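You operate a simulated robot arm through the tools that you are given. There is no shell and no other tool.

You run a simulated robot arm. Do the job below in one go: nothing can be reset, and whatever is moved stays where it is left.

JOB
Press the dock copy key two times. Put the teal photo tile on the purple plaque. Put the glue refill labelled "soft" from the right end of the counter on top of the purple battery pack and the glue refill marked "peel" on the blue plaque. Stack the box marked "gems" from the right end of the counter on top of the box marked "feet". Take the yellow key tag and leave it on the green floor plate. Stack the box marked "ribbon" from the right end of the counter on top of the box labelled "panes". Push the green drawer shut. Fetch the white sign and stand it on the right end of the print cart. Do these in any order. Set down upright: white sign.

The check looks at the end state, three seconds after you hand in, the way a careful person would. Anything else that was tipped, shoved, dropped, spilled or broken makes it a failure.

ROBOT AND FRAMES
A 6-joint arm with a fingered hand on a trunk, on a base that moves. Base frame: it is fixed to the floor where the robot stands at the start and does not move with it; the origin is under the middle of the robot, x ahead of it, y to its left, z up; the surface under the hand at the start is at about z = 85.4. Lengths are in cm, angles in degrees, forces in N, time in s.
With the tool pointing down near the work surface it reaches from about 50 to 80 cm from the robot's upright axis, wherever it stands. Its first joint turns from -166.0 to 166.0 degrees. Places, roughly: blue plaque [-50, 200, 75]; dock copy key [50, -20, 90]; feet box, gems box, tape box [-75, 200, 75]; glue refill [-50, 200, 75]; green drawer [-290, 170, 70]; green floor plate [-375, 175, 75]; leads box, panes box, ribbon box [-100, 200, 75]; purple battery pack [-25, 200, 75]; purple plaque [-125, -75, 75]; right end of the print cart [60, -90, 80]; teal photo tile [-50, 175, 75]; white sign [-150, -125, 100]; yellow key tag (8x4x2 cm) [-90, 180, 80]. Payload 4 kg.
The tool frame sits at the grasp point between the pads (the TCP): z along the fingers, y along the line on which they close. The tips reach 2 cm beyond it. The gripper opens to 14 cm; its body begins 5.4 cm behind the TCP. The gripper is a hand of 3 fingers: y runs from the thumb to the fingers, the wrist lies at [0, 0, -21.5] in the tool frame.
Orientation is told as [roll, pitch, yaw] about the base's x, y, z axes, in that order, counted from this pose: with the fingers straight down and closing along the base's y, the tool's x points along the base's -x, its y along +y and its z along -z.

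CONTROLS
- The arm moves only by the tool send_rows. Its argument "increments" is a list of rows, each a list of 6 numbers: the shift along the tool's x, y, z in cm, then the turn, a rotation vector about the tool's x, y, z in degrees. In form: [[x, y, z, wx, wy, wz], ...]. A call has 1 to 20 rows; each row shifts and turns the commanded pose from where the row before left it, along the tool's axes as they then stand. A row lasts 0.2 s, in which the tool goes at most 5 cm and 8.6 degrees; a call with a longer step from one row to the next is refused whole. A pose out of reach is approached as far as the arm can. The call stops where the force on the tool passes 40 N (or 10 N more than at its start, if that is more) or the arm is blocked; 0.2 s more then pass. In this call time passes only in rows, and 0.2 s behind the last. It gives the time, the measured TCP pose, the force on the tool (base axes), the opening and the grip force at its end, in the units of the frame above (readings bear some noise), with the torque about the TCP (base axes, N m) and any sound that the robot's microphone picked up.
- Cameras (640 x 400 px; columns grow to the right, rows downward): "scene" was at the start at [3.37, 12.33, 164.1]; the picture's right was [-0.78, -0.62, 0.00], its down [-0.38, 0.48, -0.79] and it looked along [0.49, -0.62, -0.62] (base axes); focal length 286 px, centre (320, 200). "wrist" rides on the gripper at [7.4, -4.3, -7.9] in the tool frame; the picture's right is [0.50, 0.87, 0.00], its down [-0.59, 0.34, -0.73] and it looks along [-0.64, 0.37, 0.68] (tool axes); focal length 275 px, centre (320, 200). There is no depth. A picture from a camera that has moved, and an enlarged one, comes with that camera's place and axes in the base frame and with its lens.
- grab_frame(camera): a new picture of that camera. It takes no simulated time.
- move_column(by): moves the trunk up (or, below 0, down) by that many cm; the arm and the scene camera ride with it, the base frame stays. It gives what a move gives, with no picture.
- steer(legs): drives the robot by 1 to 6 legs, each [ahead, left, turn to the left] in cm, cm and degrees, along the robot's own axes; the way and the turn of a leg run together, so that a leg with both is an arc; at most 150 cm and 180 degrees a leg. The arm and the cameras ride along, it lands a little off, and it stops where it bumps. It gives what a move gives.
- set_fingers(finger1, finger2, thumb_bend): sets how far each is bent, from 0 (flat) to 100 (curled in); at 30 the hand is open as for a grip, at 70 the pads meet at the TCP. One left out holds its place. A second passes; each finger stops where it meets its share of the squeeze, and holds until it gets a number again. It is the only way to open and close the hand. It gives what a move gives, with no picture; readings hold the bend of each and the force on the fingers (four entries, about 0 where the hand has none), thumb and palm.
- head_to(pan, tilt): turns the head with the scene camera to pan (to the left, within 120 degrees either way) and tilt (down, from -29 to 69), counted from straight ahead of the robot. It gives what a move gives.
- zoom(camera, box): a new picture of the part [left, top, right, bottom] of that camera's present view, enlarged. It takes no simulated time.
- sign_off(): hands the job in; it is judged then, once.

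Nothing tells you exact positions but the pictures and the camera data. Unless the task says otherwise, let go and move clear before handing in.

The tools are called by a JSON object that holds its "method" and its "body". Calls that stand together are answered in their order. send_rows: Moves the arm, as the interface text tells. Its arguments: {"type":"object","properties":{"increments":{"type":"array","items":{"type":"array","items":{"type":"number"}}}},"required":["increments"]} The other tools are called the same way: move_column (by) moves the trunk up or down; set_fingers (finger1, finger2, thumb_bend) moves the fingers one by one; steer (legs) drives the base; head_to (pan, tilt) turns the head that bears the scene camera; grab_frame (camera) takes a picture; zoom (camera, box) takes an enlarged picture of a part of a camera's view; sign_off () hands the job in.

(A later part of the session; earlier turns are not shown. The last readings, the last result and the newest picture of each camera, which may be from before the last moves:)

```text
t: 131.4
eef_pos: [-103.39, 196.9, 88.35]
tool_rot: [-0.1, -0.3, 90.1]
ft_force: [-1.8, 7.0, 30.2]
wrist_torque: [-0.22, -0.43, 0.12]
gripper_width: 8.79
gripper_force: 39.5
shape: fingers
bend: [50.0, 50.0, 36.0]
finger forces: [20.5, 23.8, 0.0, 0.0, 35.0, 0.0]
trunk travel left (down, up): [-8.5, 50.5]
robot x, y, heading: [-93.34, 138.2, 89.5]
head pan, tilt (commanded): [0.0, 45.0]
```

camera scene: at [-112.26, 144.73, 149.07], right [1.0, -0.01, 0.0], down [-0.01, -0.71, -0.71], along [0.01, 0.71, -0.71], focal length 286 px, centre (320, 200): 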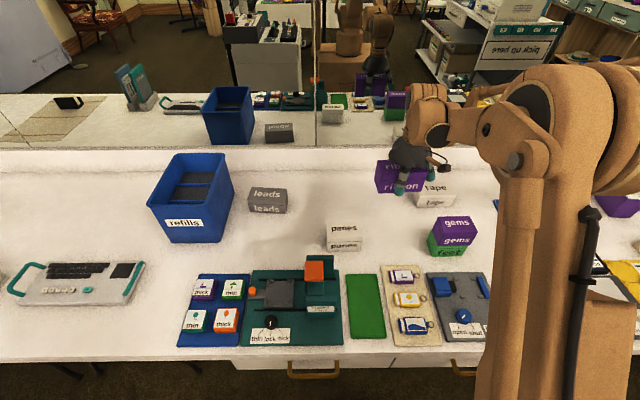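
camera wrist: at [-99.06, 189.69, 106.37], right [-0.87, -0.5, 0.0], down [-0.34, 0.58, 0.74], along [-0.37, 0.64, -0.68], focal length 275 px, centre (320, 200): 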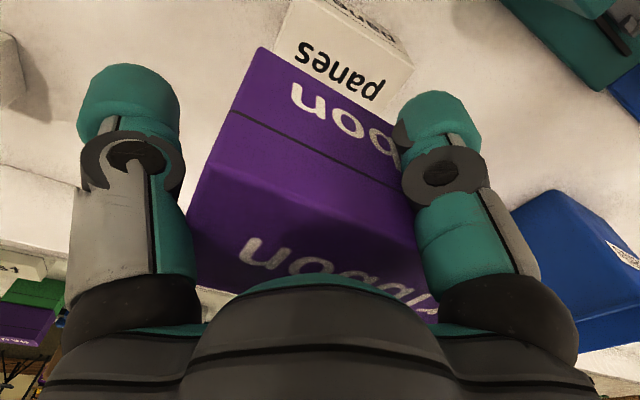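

{"method": "send_rows", "body": {"increments": [[0, 0, -0.2, 0, 0, 0]]}}

{"method": "set_fingers", "body": {"finger1": 45, "finger2": 45, "thumb_bend": 28}}

{"method": "grab_frame", "body": {"camera": "wrist"}}

{"method": "zoom", "body": {"camera": "scene", "box": [310, 170, 390, 250]}}

```text
t: 131.8
eef_pos: [-103.31, 196.89, 88.41]
tool_rot: [-0.2, -0.3, 90.2]
ft_force: [-1.1, 3.8, 9.2]
wrist_torque: [0.0, -0.34, 0.05]
gripper_width: 8.81
gripper_force: 36.9
shape: fingers
bend: [50.0, 50.0, 36.0]
finger forces: [21.4, 22.0, 0.1, 0.0, 30.4, 0.0]
trunk travel left (down, up): [-8.5, 50.5]
robot x, y, heading: [-93.36, 138.43, 89.4]
head pan, tilt (commanded): [0.0, 45.0]
```

```text
t: 132.8
eef_pos: [-103.41, 196.83, 88.45]
tool_rot: [-0.1, -0.2, 90.1]
ft_force: [-0.4, 0.6, 0.1]
wrist_torque: [-0.04, 0.04, 0.01]
gripper_width: 10.48
gripper_force: 0.8
shape: fingers
bend: [45.0, 45.0, 28.0]
finger forces: [0.2, 0.2, 0.1, 0.1, 0.0, 0.0]
trunk travel left (down, up): [-8.5, 50.5]
robot x, y, heading: [-93.08, 137.85, 89.4]
head pan, tilt (commanded): [0.0, 45.0]
```

```text
taken
camera wrist: at [-99.09, 189.35, 96.27], right [-0.87, -0.5, 0.0], down [-0.34, 0.58, 0.74], along [-0.37, 0.64, -0.68], focal length 275 px, centre (320, 200)
```

wrist: 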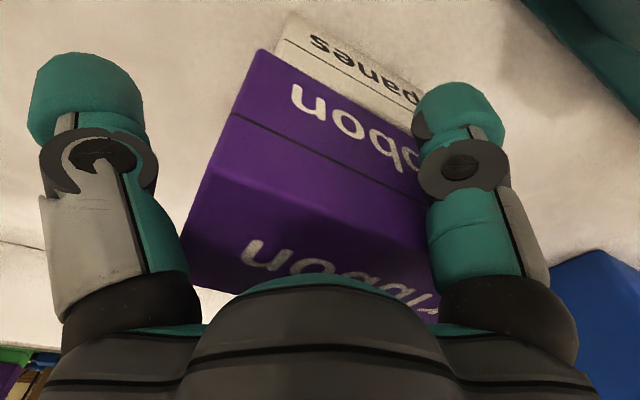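

```text
5.00 times, centred on (350, 210) of scene
camera zoom: at [-112.27, 144.71, 149.07], right [1.0, -0.01, 0.0], down [-0.01, -0.71, -0.71], along [0.01, 0.71, -0.71], focal length 1432 px, centre (170, 150)
```

zoom: 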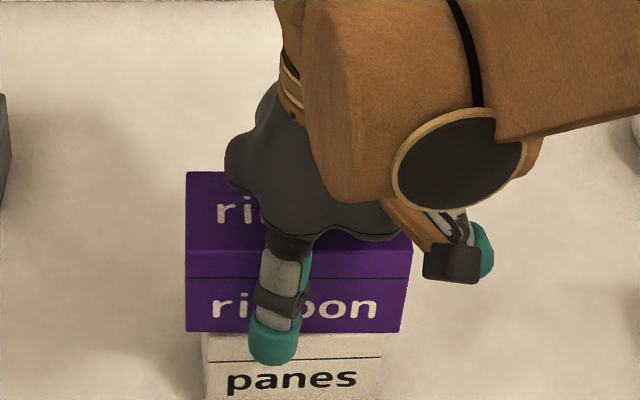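

{"method": "set_fingers", "body": {"finger1": 36, "finger2": 36, "thumb_bend": 28}}

{"method": "send_rows", "body": {"increments": [[0, 0, -2, 0, 0, 0], [0, 0, -4, 0, 0, 0], [0, 0, -4, 0, 0, 0], [0, 0, -4, 0, 0, 0], [0, 0, -3, 0, 0, 0]]}}

{"method": "zoom", "body": {"camera": "scene", "box": [290, 140, 490, 280]}}

{"method": "grab_frame", "body": {"camera": "wrist"}}

```text
t: 133.8
eef_pos: [-103.44, 196.77, 88.5]
tool_rot: [-0.1, -0.2, 90.0]
ft_force: [-0.8, -0.2, 0.1]
wrist_torque: [-0.02, -0.01, 0.0]
gripper_width: 11.75
gripper_force: 0.0
shape: fingers
bend: [36.0, 36.0, 28.0]
finger forces: [0.0, 0.0, 0.0, 0.1, 0.0, 0.0]
trunk travel left (down, up): [-8.5, 50.5]
robot x, y, heading: [-93.34, 138.57, 89.2]
head pan, tilt (commanded): [0.0, 45.0]
```

```text
t: 135.0
eef_pos: [-103.28, 196.68, 105.31]
tool_rot: [-0.1, -0.2, 90.1]
ft_force: [-0.7, 0.5, -0.3]
wrist_torque: [0.02, -0.03, 0.03]
gripper_width: 11.78
gripper_force: 0.0
shape: fingers
bend: [36.0, 36.0, 28.0]
finger forces: [0.0, 0.0, 0.0, 0.0, 0.0, 0.1]
trunk travel left (down, up): [-8.5, 50.5]
robot x, y, heading: [-93.15, 138.49, 89.3]
head pan, tilt (commanded): [0.0, 45.0]
```

```text
2.86 times, centred on (390, 210) of scene
camera zoom: at [-112.27, 144.68, 149.07], right [1.0, -0.01, 0.0], down [-0.01, -0.71, -0.71], along [0.01, 0.71, -0.71], focal length 818 px, centre (120, 171)
```

zoom: 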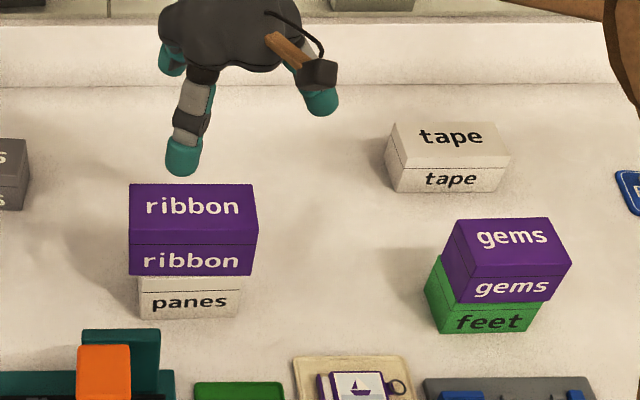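

```text
taken
camera wrist: at [-99.04, 189.24, 113.16], right [-0.87, -0.5, 0.0], down [-0.34, 0.58, 0.74], along [-0.37, 0.64, -0.68], focal length 275 px, centre (320, 200)
```

wrist: 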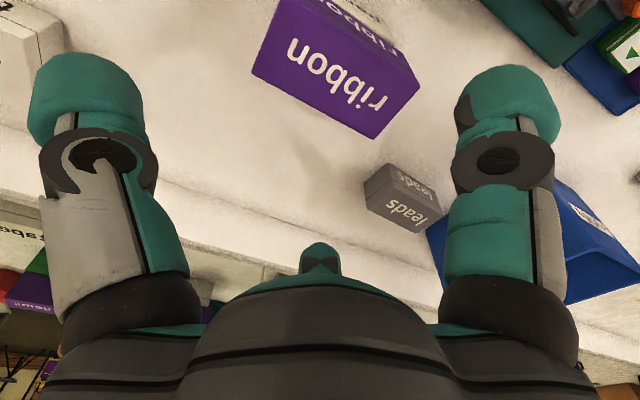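

Both stacks look good. Next the yellow key tag at about (-89.4, 177.8); I must back off a bit so it is within reach, avoiding the post at (-109, 95).

{"method": "steer", "body": {"legs": [[0, -27, 0.5], [-20, 0, 0]]}}

{"method": "head_to", "body": {"pan": 10, "tilt": 50}}

{"method": "grab_frame", "body": {"camera": "scene"}}

{"method": "grab_frame", "body": {"camera": "wrist"}}

```text
t: 138.1
eef_pos: [-76.61, 176.17, 105.39]
tool_rot: [-0.1, -0.2, 90.4]
ft_force: [-0.2, 0.4, 0.1]
wrist_torque: [0.03, -0.02, 0.03]
gripper_width: 11.79
gripper_force: 0.0
shape: fingers
bend: [36.0, 36.0, 28.0]
finger forces: [0.0, 0.1, 0.0, 0.0, 0.0, 0.1]
trunk travel left (down, up): [-8.5, 50.5]
robot x, y, heading: [-66.21, 117.6, 89.8]
head pan, tilt (commanded): [0.0, 45.0]
```

```text
t: 138.9
eef_pos: [-76.51, 176.21, 105.31]
tool_rot: [-0.1, -0.3, 90.4]
ft_force: [-0.3, 0.3, -0.4]
wrist_torque: [-0.02, 0.01, -0.02]
gripper_width: 11.75
gripper_force: 0.2
shape: fingers
bend: [36.0, 36.0, 28.0]
finger forces: [0.1, 0.0, 0.0, 0.0, 0.0, 0.1]
trunk travel left (down, up): [-8.5, 50.5]
robot x, y, heading: [-66.1, 117.58, 89.6]
head pan, tilt (commanded): [10.0, 50.0]
```

```text
taken
camera scene: at [-86.54, 123.48, 148.38], right [0.99, 0.17, 0.0], down [0.13, -0.76, -0.64], along [-0.11, 0.63, -0.77], focal length 286 px, centre (320, 200)
```

scene: 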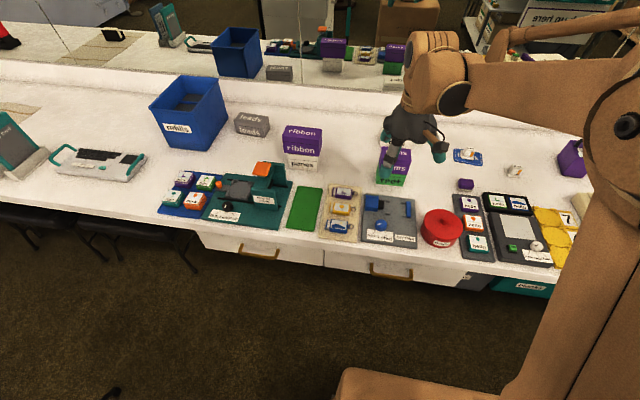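

```text
taken
camera wrist: at [-72.23, 168.67, 113.1], right [-0.86, -0.51, 0.0], down [-0.34, 0.58, 0.74], along [-0.37, 0.64, -0.68], focal length 275 px, centre (320, 200)
```

wrist: 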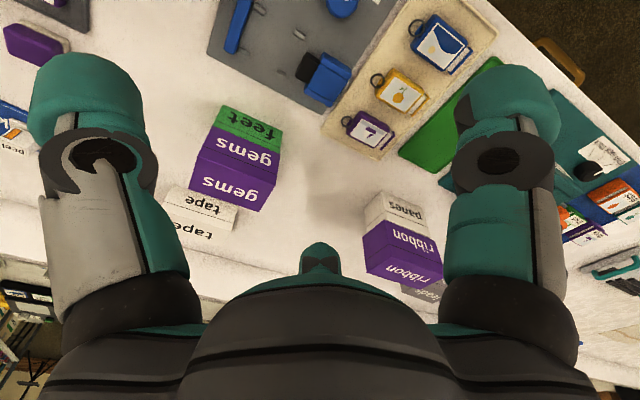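

{"method": "zoom", "body": {"camera": "scene", "box": [310, 170, 430, 250]}}

{"method": "zoom", "body": {"camera": "wrist", "box": [320, 0, 500, 160]}}

```text
5.00 times, centred on (370, 210) of scene
camera zoom: at [-86.54, 123.48, 148.38], right [0.99, 0.17, 0.0], down [0.13, -0.76, -0.64], along [-0.11, 0.63, -0.77], focal length 1432 px, centre (70, 150)
```

zoom: 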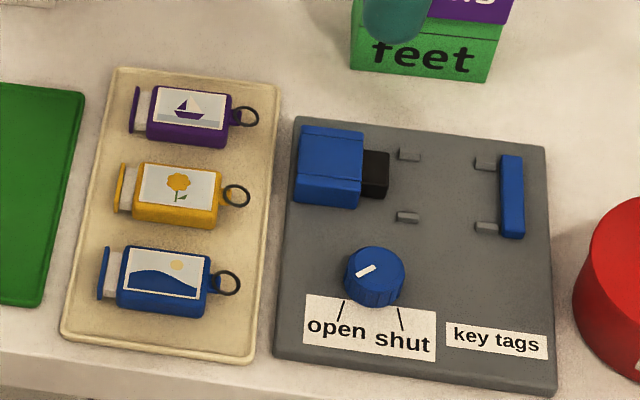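

```text
2.50 times, centred on (410, 80) of wrist
camera zoom: at [-72.23, 168.67, 113.1], right [-0.86, -0.51, 0.0], down [-0.34, 0.58, 0.74], along [-0.37, 0.64, -0.68], focal length 688 px, centre (95, 500)
```

zoom: 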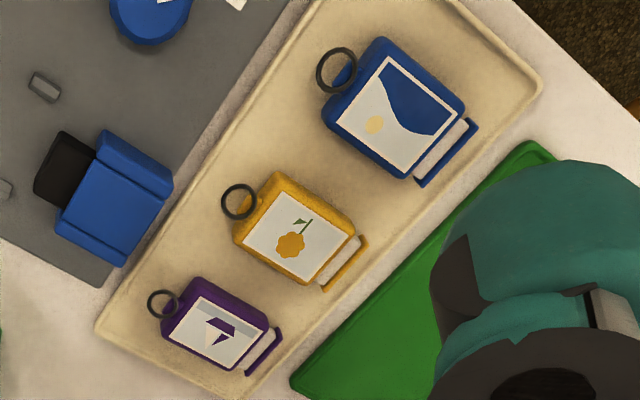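

{"method": "zoom", "body": {"camera": "scene", "box": [325, 180, 365, 240]}}

{"method": "zoom", "body": {"camera": "wrist", "box": [360, 50, 440, 110]}}

```text
6.67 times, centred on (345, 210) of scene
camera zoom: at [-86.54, 123.48, 148.38], right [0.99, 0.17, 0.0], down [0.13, -0.76, -0.64], along [-0.11, 0.63, -0.77], focal length 1909 px, centre (153, 133)
```

zoom: 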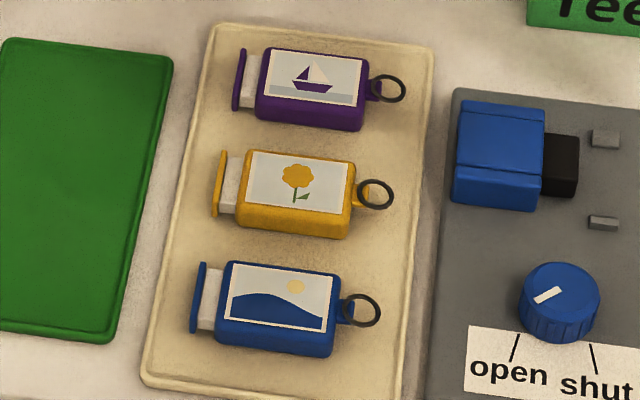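

```text
6.67 times, centred on (400, 80) of wrist
camera zoom: at [-72.23, 168.67, 113.1], right [-0.86, -0.51, 0.0], down [-0.34, 0.58, 0.74], along [-0.37, 0.64, -0.68], focal length 1835 px, centre (-213, 1000)
```

zoom: 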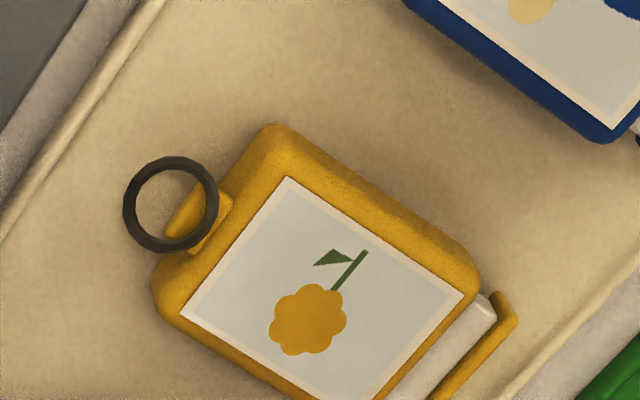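

The tags' neighbours are close (about 3 cm gaps), so I'll pinch only with the two fingers from front and back, with the thumb on the free left side. I rotate the hand to yaw -90.

{"method": "send_rows", "body": {"increments": [[0, 0, 0, 0, 0, 8.2], [0, 0, 0, 0, 0, 8.2], [0, 0, 0, 0, 0, 8.2], [0, 0, 0, 0, 0, 8.2], [0, 0, 0, 0, 0, 8.2], [0, 0, 0, 0, 0, 8.2], [0, 0, 0, 0, 0, 8.2], [0, 0, 0, 0, 0, 8.2], [0, 0, 0, 0, 0, 8.2], [0, 0, 0, 0, 0, 8.2], [0, 0, 0, 0, 0, 8.2], [0, 0, 0, 0, 0, 8.2], [0, 0, 0, 0, 0, 8.2], [0, 0, 0, 0, 0, 8.2], [0, 0, 0, 0, 0, 8.2], [0, 0, 0, 0, 0, 8.2], [0, 0, 0, 0, 0, 8.2], [0, 0, 0, 0, 0, 8.2], [0, 0, 0, 0, 0, 8.2], [0, 0, 0, 0, 0, 8.2]]}}

```text
t: 143.1
eef_pos: [-76.66, 176.12, 105.26]
tool_rot: [0.2, 0.2, -73.7]
ft_force: [0.2, -0.1, 0.6]
wrist_torque: [0.03, 0.01, 0.03]
gripper_width: 11.76
gripper_force: 0.0
shape: fingers
bend: [36.0, 36.0, 28.0]
finger forces: [0.0, 0.1, 0.0, 0.0, 0.0, 0.1]
trunk travel left (down, up): [-8.5, 50.5]
robot x, y, heading: [-65.97, 117.41, 90.0]
head pan, tilt (commanded): [10.0, 50.0]
```

{"method": "send_rows", "body": {"increments": [[0, 0, 0, 0, 0, 8.5], [0, 0, 0, 0, 0, 8.5], [0.37, -3.61, 2, 0, 0, 0], [0.37, -3.61, 2, 0, 0, 0], [0.37, -3.61, 2, 0, 0, 0], [0.37, -3.61, 2, 0, 0, 0]]}}

{"method": "set_fingers", "body": {"finger1": 56, "finger2": 56, "thumb_bend": 42}}

{"method": "grab_frame", "body": {"camera": "wrist"}}

{"method": "zoom", "body": {"camera": "scene", "box": [300, 110, 400, 250]}}

```text
t: 144.5
eef_pos: [-90.9, 177.69, 97.21]
tool_rot: [0.2, 0.1, -90.6]
ft_force: [0.7, 0.2, 0.4]
wrist_torque: [-0.02, 0.0, 0.01]
gripper_width: 11.76
gripper_force: 0.0
shape: fingers
bend: [36.0, 36.0, 28.0]
finger forces: [0.0, 0.1, 0.0, 0.0, 0.1, 0.0]
trunk travel left (down, up): [-8.5, 50.5]
robot x, y, heading: [-66.02, 117.56, 89.7]
head pan, tilt (commanded): [10.0, 50.0]
```

```text
t: 145.5
eef_pos: [-90.92, 177.79, 97.26]
tool_rot: [0.1, 0.2, -90.6]
ft_force: [0.4, -0.3, 0.6]
wrist_torque: [0.02, -0.05, -0.01]
gripper_width: 6.81
gripper_force: 0.1
shape: fingers
bend: [56.0, 56.0, 42.0]
finger forces: [0.1, 0.0, 0.0, 0.0, 0.0, 0.0]
trunk travel left (down, up): [-8.5, 50.5]
robot x, y, heading: [-66.08, 117.94, 89.7]
head pan, tilt (commanded): [10.0, 50.0]
```

```text
taken
camera wrist: at [-95.07, 185.06, 105.06], right [0.87, 0.49, 0.0], down [0.33, -0.59, 0.73], along [0.36, -0.64, -0.68], focal length 275 px, centre (320, 200)
```

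wrist: 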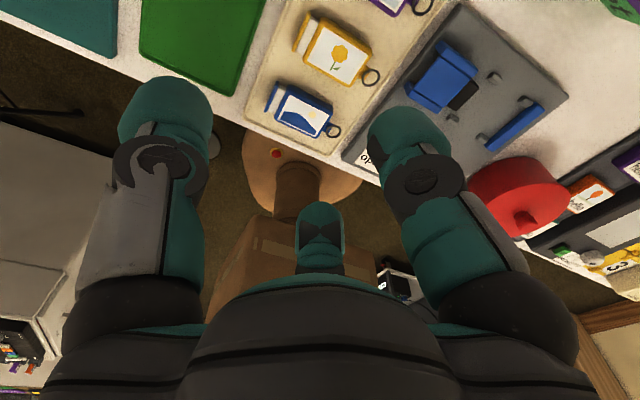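

```text
2.86 times, centred on (350, 180) of scene
camera zoom: at [-86.56, 123.49, 148.38], right [0.99, 0.17, 0.0], down [0.13, -0.76, -0.64], along [-0.11, 0.63, -0.77], focal length 818 px, centre (234, 257)
```

zoom: 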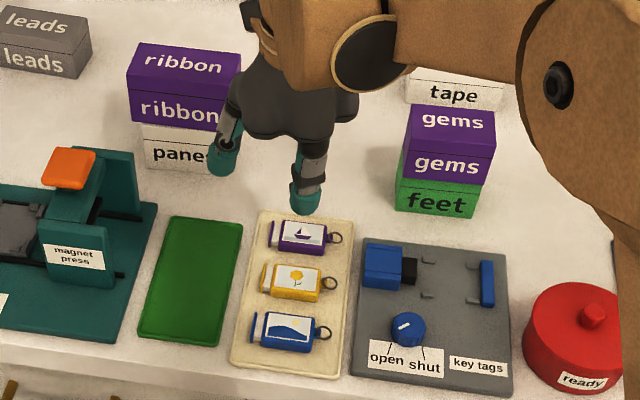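

{"method": "send_rows", "body": {"increments": [[0, 0, 4.5, 0, 0, 0], [0, 0, 4.5, 0, 0, 0]]}}

{"method": "grab_frame", "body": {"camera": "wrist"}}

{"method": "zoom", "body": {"camera": "wrist", "box": [200, 40, 440, 200]}}

```text
t: 146.1
eef_pos: [-90.83, 177.9, 88.08]
tool_rot: [0.2, 0.2, -90.6]
ft_force: [-0.2, -0.3, 0.4]
wrist_torque: [-0.04, -0.01, 0.01]
gripper_width: 6.8
gripper_force: 0.1
shape: fingers
bend: [56.0, 56.0, 42.0]
finger forces: [0.0, 0.0, 0.0, 0.1, 0.0, 0.0]
trunk travel left (down, up): [-8.5, 50.5]
robot x, y, heading: [-66.35, 117.56, 89.9]
head pan, tilt (commanded): [10.0, 50.0]
```

```text
taken
camera wrist: at [-95.13, 185.15, 95.92], right [0.87, 0.49, 0.0], down [0.33, -0.59, 0.73], along [0.36, -0.64, -0.68], focal length 275 px, centre (320, 200)
```

wrist: 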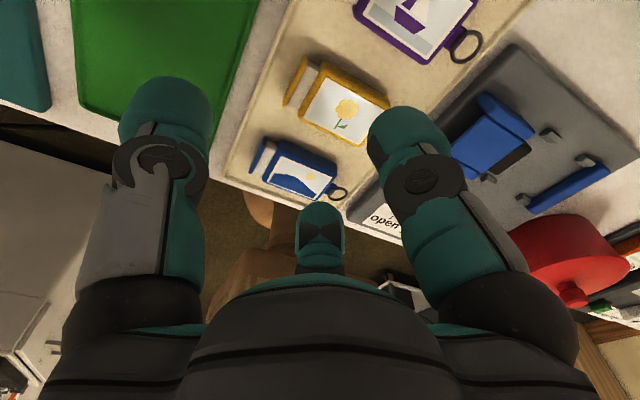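

```text
2.50 times, centred on (320, 120) of wrist
camera zoom: at [-95.13, 185.15, 95.92], right [0.87, 0.49, 0.0], down [0.33, -0.59, 0.73], along [0.36, -0.64, -0.68], focal length 688 px, centre (320, 400)
```

zoom: 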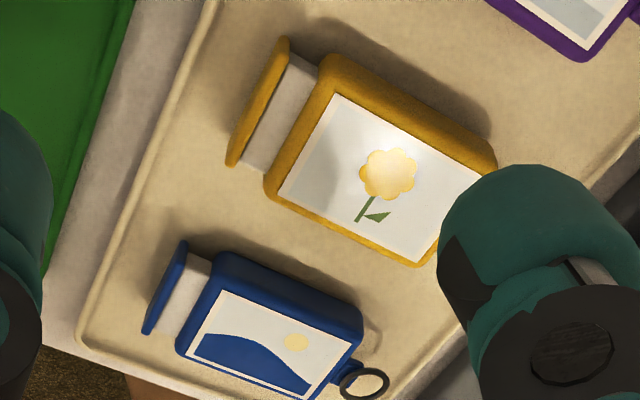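

Gaps between tags are barely a finger wide, so I'll instead grip yellow end-to-end: thumb on the cap plate, two fingers on the ring-end corners. I shift over and verify.

{"method": "set_fingers", "body": {"finger1": 58, "finger2": 58, "thumb_bend": 33}}

{"method": "send_rows", "body": {"increments": [[0.45, 3.6, 0, 0, 0, 0]]}}

{"method": "grab_frame", "body": {"camera": "wrist"}}

{"method": "zoom", "body": {"camera": "wrist", "box": [180, 20, 440, 220]}}

```text
t: 147.1
eef_pos: [-90.85, 177.8, 88.15]
tool_rot: [0.1, 0.3, -90.6]
ft_force: [-0.3, 0.2, -0.7]
wrist_torque: [0.01, 0.02, 0.01]
gripper_width: 8.14
gripper_force: 0.1
shape: fingers
bend: [57.0, 57.0, 33.0]
finger forces: [0.0, 0.0, 0.0, 0.0, 0.0, 0.0]
trunk travel left (down, up): [-8.5, 50.5]
robot x, y, heading: [-66.4, 117.7, 89.8]
head pan, tilt (commanded): [10.0, 50.0]
```

```text
t: 147.5
eef_pos: [-87.28, 178.27, 88.14]
tool_rot: [0.1, 0.3, -90.5]
ft_force: [1.1, 0.1, -0.1]
wrist_torque: [-0.01, -0.03, -0.03]
gripper_width: 8.14
gripper_force: 0.0
shape: fingers
bend: [57.0, 57.0, 33.0]
finger forces: [0.0, 0.0, 0.0, 0.0, 0.0, 0.0]
trunk travel left (down, up): [-8.5, 50.5]
robot x, y, heading: [-66.27, 117.64, 89.7]
head pan, tilt (commanded): [10.0, 50.0]
```

```text
taken
camera wrist: at [-91.61, 185.56, 95.93], right [0.87, 0.49, 0.0], down [0.33, -0.59, 0.73], along [0.36, -0.64, -0.68], focal length 275 px, centre (320, 200)
```

wrist: 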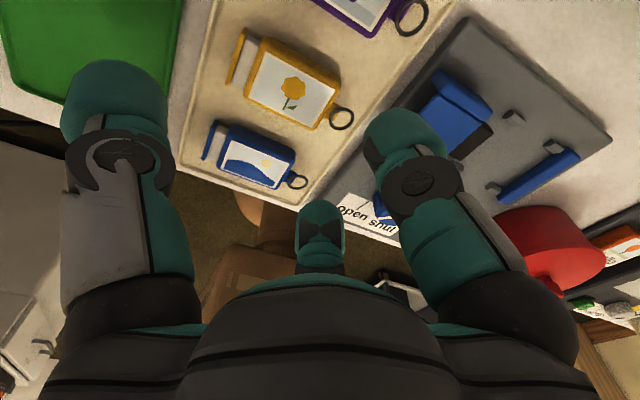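

```text
2.00 times, centred on (310, 120) of wrist
camera zoom: at [-91.61, 185.56, 95.93], right [0.87, 0.49, 0.0], down [0.33, -0.59, 0.73], along [0.36, -0.64, -0.68], focal length 551 px, centre (340, 360)
```

zoom: 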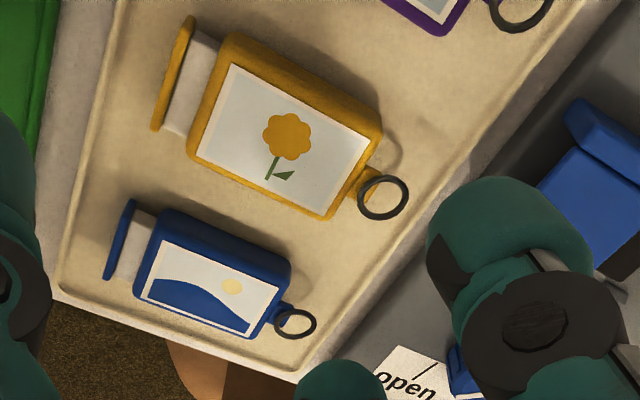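

{"method": "send_rows", "body": {"increments": [[0, 0, 2, 0, 0, -2.8], [0, 0, 2, 0, 0, 0]]}}

{"method": "zoom", "body": {"camera": "wrist", "box": [120, 20, 480, 260]}}

{"method": "zoom", "body": {"camera": "scene", "box": [310, 150, 400, 250]}}

```text
t: 148.1
eef_pos: [-87.34, 178.27, 84.21]
tool_rot: [0.1, 0.3, -87.8]
ft_force: [0.5, 1.2, -0.1]
wrist_torque: [0.04, -0.04, 0.03]
gripper_width: 8.13
gripper_force: 0.0
shape: fingers
bend: [57.0, 57.0, 33.0]
finger forces: [0.0, 0.0, 0.1, 0.1, 0.0, 0.1]
trunk travel left (down, up): [-8.5, 50.5]
robot x, y, heading: [-66.45, 117.72, 89.6]
head pan, tilt (commanded): [10.0, 50.0]
```

```text
1.67 times, centred on (300, 140) of wrist
camera zoom: at [-91.91, 185.37, 92.06], right [0.85, 0.53, 0.0], down [0.36, -0.58, 0.73], along [0.39, -0.62, -0.68], focal length 459 px, centre (353, 300)
```

zoom: 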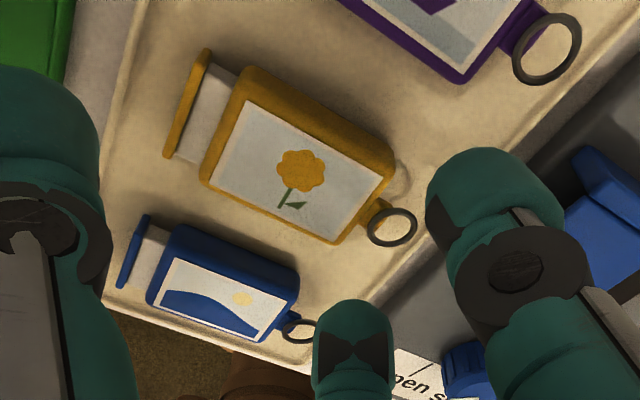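

```text
4.00 times, centred on (355, 200) of scene
camera zoom: at [-86.55, 123.52, 148.37], right [0.99, 0.17, 0.0], down [0.13, -0.76, -0.64], along [-0.11, 0.63, -0.77], focal length 1146 px, centre (180, 200)
```

zoom: 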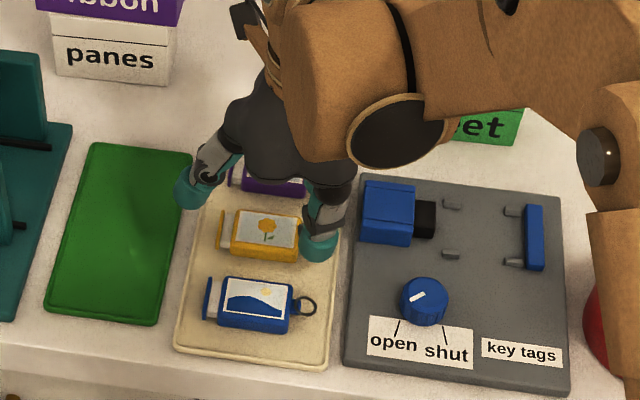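

{"method": "send_rows", "body": {"increments": [[0, 0, 1.0, 0, 0, 0], [0, 0, 0.8, 0, 0, 0]]}}

{"method": "zoom", "body": {"camera": "wrist", "box": [120, 20, 480, 260]}}

```text
t: 148.7
eef_pos: [-87.35, 178.3, 82.47]
tool_rot: [0.1, 0.2, -87.9]
ft_force: [-0.4, -0.6, 0.3]
wrist_torque: [-0.01, -0.04, 0.01]
gripper_width: 8.14
gripper_force: 0.0
shape: fingers
bend: [57.0, 57.0, 33.0]
finger forces: [0.1, 0.0, 0.1, 0.0, 0.0, 0.0]
trunk travel left (down, up): [-8.5, 50.5]
robot x, y, heading: [-66.09, 118.02, 89.7]
head pan, tilt (commanded): [10.0, 50.0]
```

```text
1.67 times, centred on (300, 140) of wrist
camera zoom: at [-91.89, 185.41, 90.33], right [0.85, 0.53, 0.0], down [0.36, -0.58, 0.73], along [0.39, -0.62, -0.68], focal length 459 px, centre (353, 300)
```

zoom: 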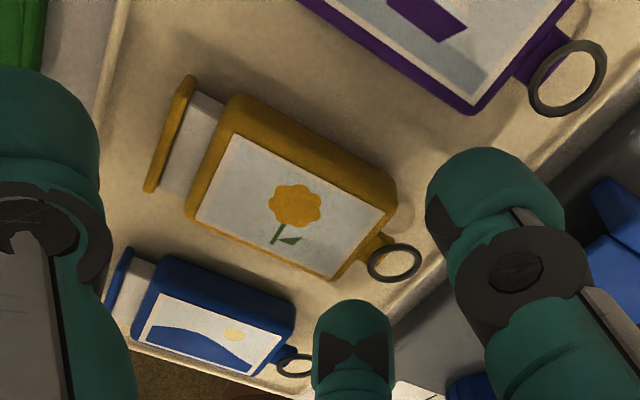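

{"method": "send_rows", "body": {"increments": [[0, 0, 0.4, 0, 0, 0], [0, 0, 0.35, 0, 0, 0]]}}

{"method": "set_fingers", "body": {"finger1": 60, "finger2": 60, "thumb_bend": 37}}

{"method": "zoom", "body": {"camera": "wrist", "box": [120, 20, 480, 260]}}

```text
t: 149.3
eef_pos: [-87.39, 178.19, 81.66]
tool_rot: [0.2, 0.1, -87.9]
ft_force: [0.4, -0.8, 0.3]
wrist_torque: [0.0, 0.03, 0.01]
gripper_width: 8.12
gripper_force: 0.0
shape: fingers
bend: [57.0, 57.0, 33.0]
finger forces: [0.1, 0.1, 0.1, 0.0, 0.1, 0.0]
trunk travel left (down, up): [-8.5, 50.5]
robot x, y, heading: [-66.1, 117.71, 89.8]
head pan, tilt (commanded): [10.0, 50.0]
```

```text
t: 150.3
eef_pos: [-87.31, 178.32, 81.7]
tool_rot: [0.0, 0.2, -87.8]
ft_force: [0.3, 0.4, 0.1]
wrist_torque: [-0.03, 0.04, -0.05]
gripper_width: 7.1
gripper_force: 0.3
shape: fingers
bend: [60.0, 60.0, 37.0]
finger forces: [0.2, 0.1, 0.0, 0.0, 0.0, 0.1]
trunk travel left (down, up): [-8.5, 50.5]
robot x, y, heading: [-66.01, 117.53, 89.8]
head pan, tilt (commanded): [10.0, 50.0]
```

```text
1.67 times, centred on (300, 140) of wrist
camera zoom: at [-91.91, 185.4, 89.57], right [0.85, 0.53, 0.0], down [0.36, -0.58, 0.73], along [0.39, -0.62, -0.68], focal length 459 px, centre (353, 300)
```

zoom: 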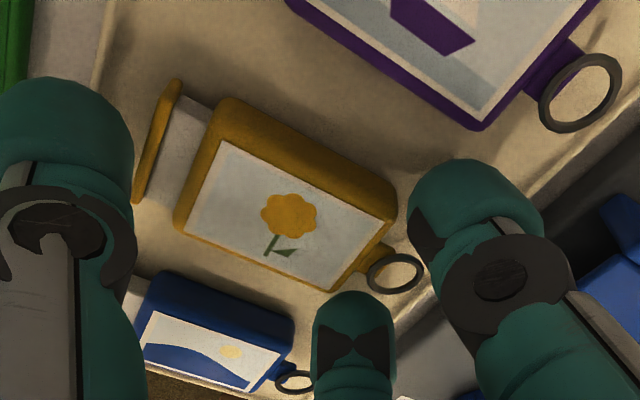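

{"method": "set_fingers", "body": {"finger1": 63, "finger2": 63, "thumb_bend": 40}}

{"method": "zoom", "body": {"camera": "wrist", "box": [120, 20, 480, 260]}}

```text
t: 151.3
eef_pos: [-87.38, 178.24, 81.64]
tool_rot: [0.1, 0.2, -87.8]
ft_force: [0.8, -0.4, 1.0]
wrist_torque: [0.04, 0.1, -0.02]
gripper_width: 6.62
gripper_force: 2.5
shape: fingers
bend: [62.0, 62.0, 39.0]
finger forces: [2.0, 1.5, 0.0, 0.1, 2.2, 0.0]
trunk travel left (down, up): [-8.5, 50.5]
robot x, y, heading: [-66.12, 117.66, 90.0]
head pan, tilt (commanded): [10.0, 50.0]
```

```text
1.67 times, centred on (300, 140) of wrist
camera zoom: at [-91.91, 185.39, 89.57], right [0.85, 0.53, 0.0], down [0.36, -0.58, 0.73], along [0.39, -0.62, -0.68], focal length 459 px, centre (353, 300)
```

zoom: 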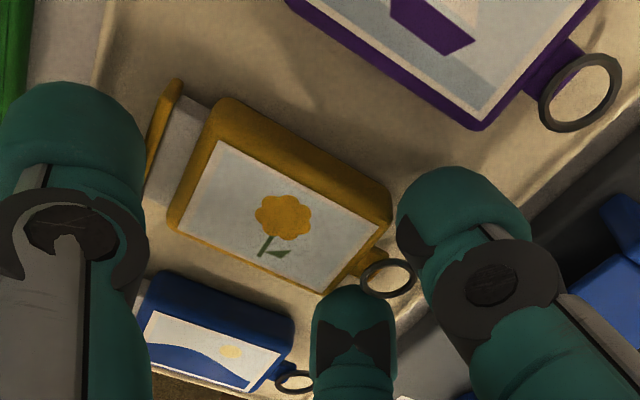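

{"method": "set_fingers", "body": {"finger1": 68, "finger2": 68, "thumb_bend": 46}}

{"method": "zoom", "body": {"camera": "wrist", "box": [120, 20, 480, 260]}}

```text
t: 152.3
eef_pos: [-87.38, 178.2, 81.76]
tool_rot: [0.1, 0.2, -87.9]
ft_force: [1.8, 0.4, 4.1]
wrist_torque: [-0.01, 0.17, -0.03]
gripper_width: 5.74
gripper_force: 9.3
shape: fingers
bend: [64.0, 65.0, 43.0]
finger forces: [5.1, 5.9, 0.0, 0.1, 7.4, 0.1]
trunk travel left (down, up): [-8.5, 50.5]
robot x, y, heading: [-66.0, 117.56, 89.9]
head pan, tilt (commanded): [10.0, 50.0]
```

```text
1.67 times, centred on (300, 140) of wrist
camera zoom: at [-91.89, 185.38, 89.59], right [0.85, 0.53, 0.0], down [0.36, -0.58, 0.73], along [0.39, -0.62, -0.68], focal length 459 px, centre (353, 300)
```

zoom: 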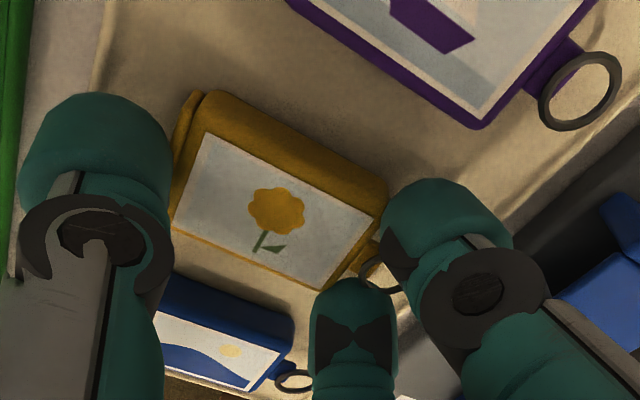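

The cap plate seems to have slid toward the body under the squeeze. I ease the thumb back to see whether it springs out.

{"method": "set_fingers", "body": {"thumb_bend": 38}}

{"method": "zoom", "body": {"camera": "wrist", "box": [120, 20, 480, 260]}}

```text
t: 153.3
eef_pos: [-87.35, 178.27, 81.67]
tool_rot: [0.1, 0.2, -87.8]
ft_force: [-0.1, 0.4, 0.1]
wrist_torque: [-0.01, 0.0, 0.02]
gripper_width: 6.28
gripper_force: 4.6
shape: fingers
bend: [65.0, 65.0, 38.0]
finger forces: [5.0, 5.0, 0.1, 0.0, 0.0, 0.0]
trunk travel left (down, up): [-8.5, 50.5]
robot x, y, heading: [-66.04, 117.71, 89.9]
head pan, tilt (commanded): [10.0, 50.0]
```

```text
1.67 times, centred on (300, 140) of wrist
camera zoom: at [-91.92, 185.4, 89.56], right [0.85, 0.53, 0.0], down [0.36, -0.58, 0.73], along [0.39, -0.62, -0.68], focal length 459 px, centre (353, 300)
```

zoom: 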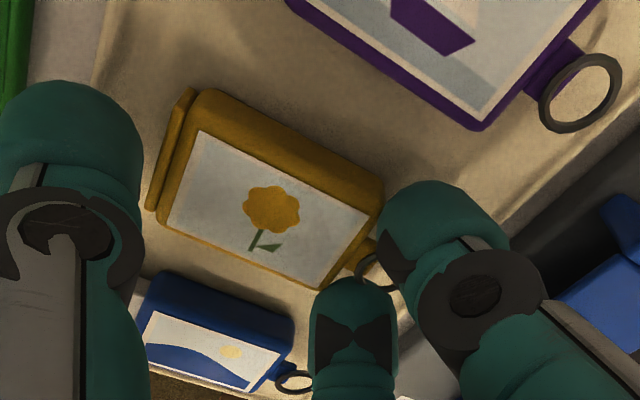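

The slide stays shut, so I'll carry it like this (and consider re-opening it at the destination). I close the grip again and lift.

{"method": "set_fingers", "body": {"finger1": 68, "finger2": 68, "thumb_bend": 52}}

{"method": "send_rows", "body": {"increments": [[0, 0, -0.8, 0, 0, 0], [0, 0, -1.2, 0, 0, 0]]}}

{"method": "zoom", "body": {"camera": "wrist", "box": [120, 20, 480, 260]}}

{"method": "zoom", "body": {"camera": "scene", "box": [310, 150, 400, 250]}}

```text
t: 154.3
eef_pos: [-87.42, 178.2, 81.71]
tool_rot: [0.1, 0.1, -87.8]
ft_force: [-2.5, 1.6, 6.8]
wrist_torque: [-0.02, 0.41, -0.07]
gripper_width: 5.62
gripper_force: 17.2
shape: fingers
bend: [65.0, 65.0, 45.0]
finger forces: [8.4, 8.0, 0.1, 0.0, 17.4, 0.0]
trunk travel left (down, up): [-8.5, 50.5]
robot x, y, heading: [-66.22, 117.66, 89.8]
head pan, tilt (commanded): [10.0, 50.0]
```

```text
t: 154.9
eef_pos: [-87.28, 178.24, 83.64]
tool_rot: [0.1, 0.2, -87.8]
ft_force: [0.5, -0.5, 0.1]
wrist_torque: [0.02, -0.02, -0.01]
gripper_width: 3.93
gripper_force: 4.5
shape: fingers
bend: [65.0, 65.0, 52.0]
finger forces: [5.1, 5.1, 0.0, 0.1, 0.1, 0.0]
trunk travel left (down, up): [-8.5, 50.5]
robot x, y, heading: [-65.89, 117.82, 89.6]
head pan, tilt (commanded): [10.0, 50.0]
```

```text
1.67 times, centred on (300, 140) of wrist
camera zoom: at [-91.89, 185.37, 91.57], right [0.85, 0.53, 0.0], down [0.36, -0.58, 0.73], along [0.39, -0.62, -0.68], focal length 459 px, centre (353, 300)
```

zoom: 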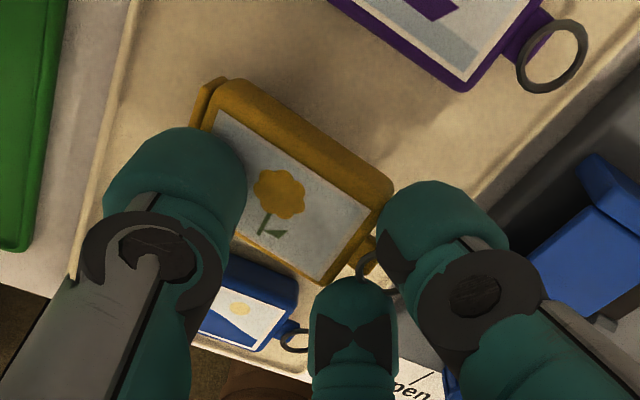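

```text
4.00 times, centred on (355, 200) of scene
camera zoom: at [-86.54, 123.46, 148.37], right [0.99, 0.17, 0.0], down [0.13, -0.76, -0.64], along [-0.11, 0.63, -0.77], focal length 1146 px, centre (180, 200)
```

zoom: 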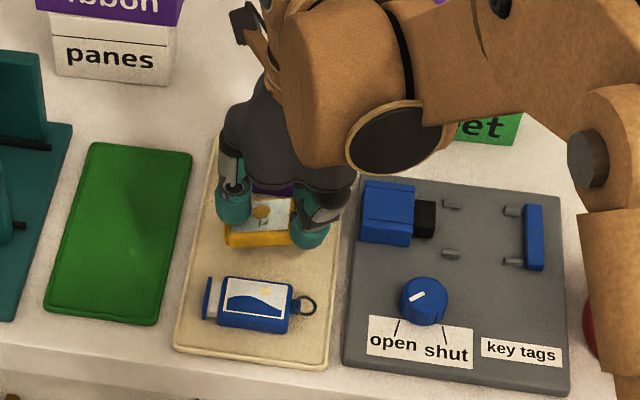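

The thumb slipped off, but the two fingers have pinched the ring lug. I lift slightly to see whether the tag hangs securely; I'd move it to the free counter area behind and re-grip it properly there.

{"method": "send_rows", "body": {"increments": [[0, 0, -0.7, 0, 0, 0], [0, 0, -0.7, 0, 0, 0]]}}

{"method": "grab_frame", "body": {"camera": "wrist"}}

{"method": "zoom", "body": {"camera": "scene", "box": [330, 170, 390, 230]}}

```text
t: 155.5
eef_pos: [-87.26, 178.29, 85.14]
tool_rot: [0.1, 0.2, -87.8]
ft_force: [-0.3, -0.3, -1.2]
wrist_torque: [0.05, -0.04, -0.02]
gripper_width: 3.93
gripper_force: 5.0
shape: fingers
bend: [65.0, 65.0, 52.0]
finger forces: [5.1, 4.9, 0.1, 0.1, 0.1, 0.0]
trunk travel left (down, up): [-8.5, 50.5]
robot x, y, heading: [-66.24, 117.72, 89.5]
head pan, tilt (commanded): [10.0, 50.0]
```

```text
taken
camera wrist: at [-91.93, 185.44, 92.98], right [0.85, 0.53, 0.0], down [0.36, -0.58, 0.73], along [0.39, -0.62, -0.68], focal length 275 px, centre (320, 200)
```

wrist: 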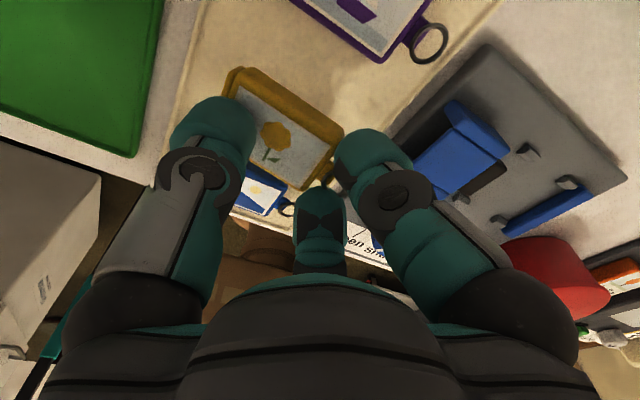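

```text
6.67 times, centred on (360, 200) of scene
camera zoom: at [-86.55, 123.48, 148.38], right [0.99, 0.17, 0.0], down [0.13, -0.76, -0.64], along [-0.11, 0.63, -0.77], focal length 1909 px, centre (53, 200)
```

zoom: 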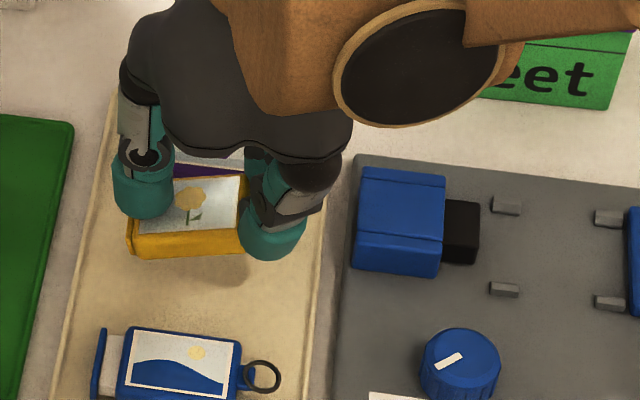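

The tag is hanging by its lug and coming along. I lift it gently and carry it to the free counter spot near (-60, 188) to re-grip across its width.

{"method": "send_rows", "body": {"increments": [[0, 0, -0.7, 0, 0, 0], [0, 0, -0.8, 0, 0, 0], [0, 0, -1, 0, 0, 0], [0, 0, -1, 0, 0, 0], [0, 0, -1, 0, 0, 0], [0, 0, -0.8, 0, 0, 0], [0, 0, -0.5, 0, 0, 0]]}}

{"method": "grab_frame", "body": {"camera": "wrist"}}

{"method": "zoom", "body": {"camera": "scene", "box": [310, 150, 400, 230]}}

```text
t: 157.1
eef_pos: [-87.28, 178.3, 90.8]
tool_rot: [0.0, 0.2, -87.8]
ft_force: [-0.4, 0.4, 0.3]
wrist_torque: [0.01, 0.01, -0.02]
gripper_width: 3.91
gripper_force: 5.2
shape: fingers
bend: [65.0, 65.0, 52.0]
finger forces: [5.2, 5.0, 0.0, 0.1, 0.1, 0.0]
trunk travel left (down, up): [-8.5, 50.5]
robot x, y, heading: [-66.15, 117.62, 89.9]
head pan, tilt (commanded): [10.0, 50.0]
```

```text
taken
camera wrist: at [-91.87, 185.39, 98.71], right [0.85, 0.53, 0.0], down [0.36, -0.58, 0.73], along [0.39, -0.62, -0.68], focal length 275 px, centre (320, 200)
```

wrist: 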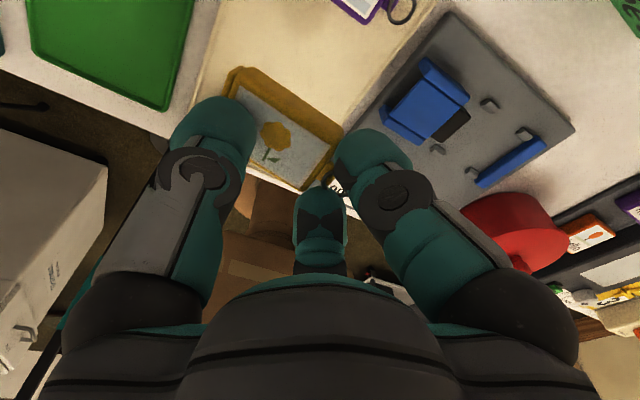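

```text
5.00 times, centred on (355, 190) of scene
camera zoom: at [-86.55, 123.49, 148.38], right [0.99, 0.17, 0.0], down [0.13, -0.76, -0.64], along [-0.11, 0.63, -0.77], focal length 1432 px, centre (145, 250)
```

zoom: 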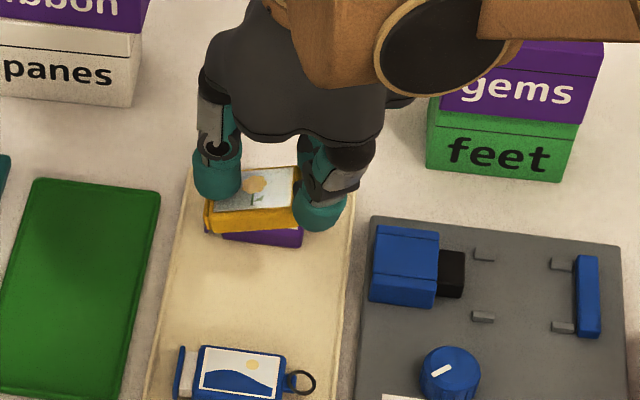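

{"method": "send_rows", "body": {"increments": [[0.2, 0.7, 0, 0, 0, 0], [0.35, 1.2, 0, 0, 0, 0], [0.45, 1.6, 0, 0, 0, 0], [0.5, 1.75, 0, 0, 0, 0], [0.5, 1.75, 0, 0, 0, 0], [0.5, 1.75, 0, 0, 0, 0], [0.5, 1.75, 0, 0, 0, 0], [0.5, 1.75, 0, 0, 0, 0], [0.5, 1.75, 0, 0, 0, 0], [0.5, 1.75, 0, 0, 0, 0], [0.5, 1.75, 0, 0, 0, 0], [0.5, 1.75, 0, 0, 0, 0], [0.5, 1.75, 0, 0, 0, 0], [0.5, 1.75, 0, 0, 0, 0], [0.5, 1.75, 0, 0, 0, 0], [0.5, 1.75, 0, 0, 0, 0], [0.5, 1.75, 0, 0, 0, 0], [0.35, 1.2, 0, 0, 0, 0], [0.22, 0.7, 0, 0, 0, 0]]}}

{"method": "grab_frame", "body": {"camera": "wrist"}}

{"method": "head_to", "body": {"pan": -10, "tilt": 50}}

{"method": "grab_frame", "body": {"camera": "scene"}}

```text
t: 161.1
eef_pos: [-57.71, 187.94, 90.88]
tool_rot: [0.1, 0.2, -87.8]
ft_force: [-0.8, 0.2, -0.7]
wrist_torque: [-0.01, -0.01, 0.0]
gripper_width: 3.9
gripper_force: 5.0
shape: fingers
bend: [65.0, 65.0, 52.0]
finger forces: [5.1, 5.0, 0.0, 0.0, 0.0, 0.0]
trunk travel left (down, up): [-8.5, 50.5]
robot x, y, heading: [-66.26, 117.51, 89.7]
head pan, tilt (commanded): [10.0, 50.0]
```

```text
taken
camera wrist: at [-62.3, 195.07, 98.82], right [0.85, 0.53, 0.0], down [0.36, -0.58, 0.73], along [0.39, -0.62, -0.68], focal length 275 px, centre (320, 200)
```

wrist: 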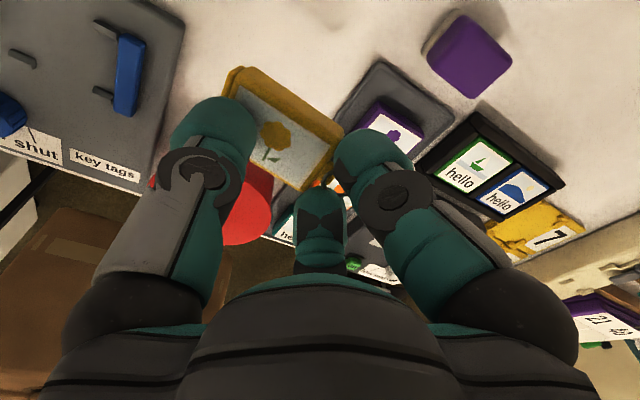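

```text
t: 161.9
eef_pos: [-57.8, 187.93, 90.88]
tool_rot: [0.0, 0.4, -87.9]
ft_force: [-0.5, 0.2, 1.2]
wrist_torque: [0.03, -0.02, 0.02]
gripper_width: 3.9
gripper_force: 5.3
shape: fingers
bend: [65.0, 65.0, 52.0]
finger forces: [5.1, 5.0, 0.0, 0.0, 0.1, 0.1]
trunk travel left (down, up): [-8.5, 50.5]
robot x, y, heading: [-65.83, 117.78, 89.8]
head pan, tilt (commanded): [-10.0, 50.0]
```

```text
taken
camera scene: at [-83.86, 123.49, 148.38], right [0.98, -0.18, 0.0], down [-0.14, -0.75, -0.64], along [0.11, 0.63, -0.77], focal length 286 px, centre (320, 200)
```

scene: 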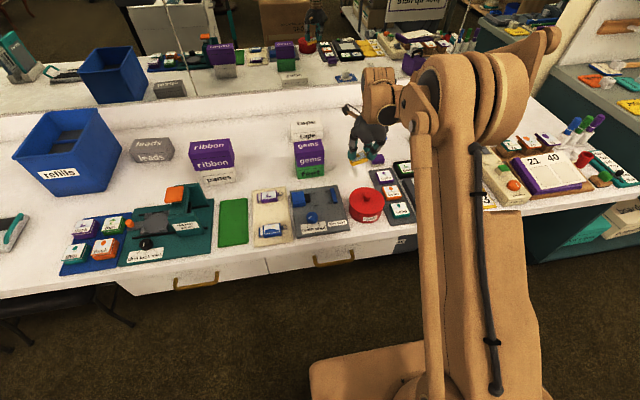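

{"method": "send_rows", "body": {"increments": [[0, -1, 0, 0, 0, 0], [0, -1.2, 0, 0, 0, 0], [0, -0.8, 0, 0, 0, 0], [0, 0, 1, 0, 0, 0], [0, 0, 1.5, 0, 0, 0], [0, 0, 1.5, 0, 0, 0], [0, 0, 1, 0, 0, 0]]}}

{"method": "zoom", "body": {"camera": "scene", "box": [310, 120, 430, 220]}}

{"method": "grab_frame", "body": {"camera": "wrist"}}

```text
t: 163.5
eef_pos: [-60.72, 187.99, 86.02]
tool_rot: [0.1, 0.2, -87.8]
ft_force: [0.4, -0.4, -0.2]
wrist_torque: [-0.02, 0.0, 0.0]
gripper_width: 3.91
gripper_force: 4.9
shape: fingers
bend: [65.0, 65.0, 52.0]
finger forces: [5.0, 4.9, 0.0, 0.1, 0.0, 0.0]
trunk travel left (down, up): [-8.5, 50.5]
robot x, y, heading: [-66.25, 117.73, 89.7]
head pan, tilt (commanded): [-10.0, 50.0]
```

```text
4.00 times, centred on (370, 170) of scene
camera zoom: at [-83.86, 123.51, 148.38], right [0.98, -0.18, 0.0], down [-0.14, -0.75, -0.64], along [0.11, 0.63, -0.77], focal length 1146 px, centre (120, 320)
```

zoom: 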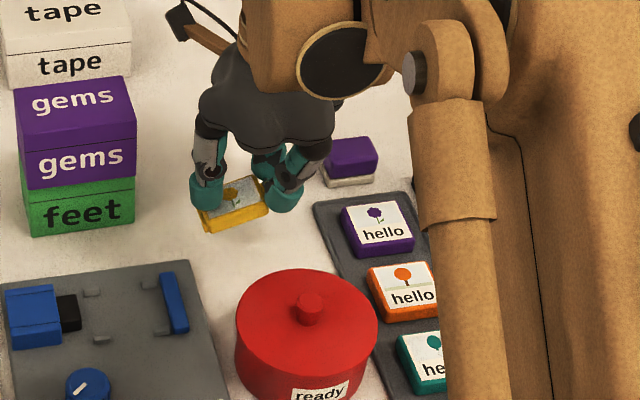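

```text
taken
camera wrist: at [-65.23, 195.06, 93.87], right [0.85, 0.53, 0.0], down [0.36, -0.58, 0.73], along [0.39, -0.62, -0.68], focal length 275 px, centre (320, 200)
```

wrist: 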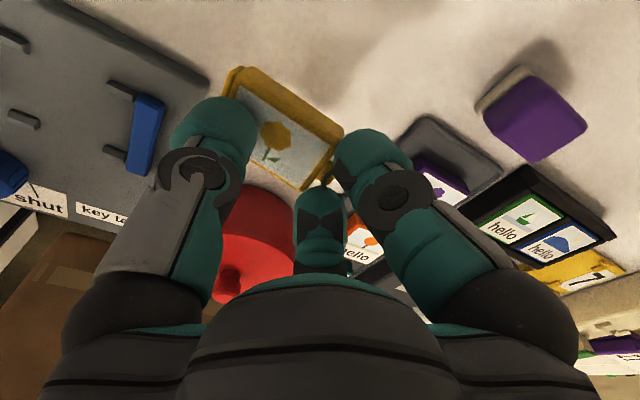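

{"method": "send_rows", "body": {"increments": [[0, 0, 1.2, 0, 0, 0], [0, 0, 1.2, 0, 0, 0], [0, 0, 1.0, 0, 0, 0], [0, 0, 0.6, 0, 0, 0]]}}

{"method": "send_rows", "body": {"increments": [[0, 0, 0.3, 0, 0, 0]]}}

{"method": "zoom", "body": {"camera": "scene", "box": [340, 150, 400, 200]}}

```text
t: 164.5
eef_pos: [-60.73, 187.76, 82.36]
tool_rot: [0.2, 0.3, -87.9]
ft_force: [2.2, 4.5, 28.8]
wrist_torque: [0.0, 1.27, -0.17]
gripper_width: 3.95
gripper_force: 19.5
shape: fingers
bend: [65.0, 65.0, 52.0]
finger forces: [5.9, 5.4, 0.1, 0.1, 27.1, 0.1]
trunk travel left (down, up): [-8.5, 50.5]
robot x, y, heading: [-66.37, 117.77, 89.7]
head pan, tilt (commanded): [-10.0, 50.0]
```

```text
t: 164.8
eef_pos: [-60.79, 187.77, 82.39]
tool_rot: [0.1, 0.3, -87.9]
ft_force: [1.4, -0.8, 25.7]
wrist_torque: [-0.12, 1.14, 0.09]
gripper_width: 3.95
gripper_force: 17.8
shape: fingers
bend: [65.0, 65.0, 52.0]
finger forces: [5.6, 5.4, 0.0, 0.0, 24.7, 0.0]
trunk travel left (down, up): [-8.5, 50.5]
robot x, y, heading: [-66.24, 118.12, 89.7]
head pan, tilt (commanded): [-10.0, 50.0]
stopped in row 1: the force on the tool passed its limit at 45 N (the readings are from after the stop); the commanded pose is now the measured one
```

```text
8.00 times, centred on (370, 175) of scene
camera zoom: at [-83.84, 123.18, 148.41], right [0.98, -0.18, 0.0], down [-0.14, -0.75, -0.64], along [0.11, 0.63, -0.76], focal length 2291 px, centre (-80, 400)
```

zoom: 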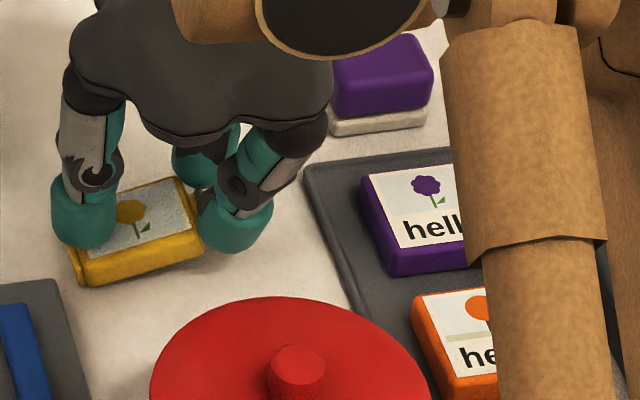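

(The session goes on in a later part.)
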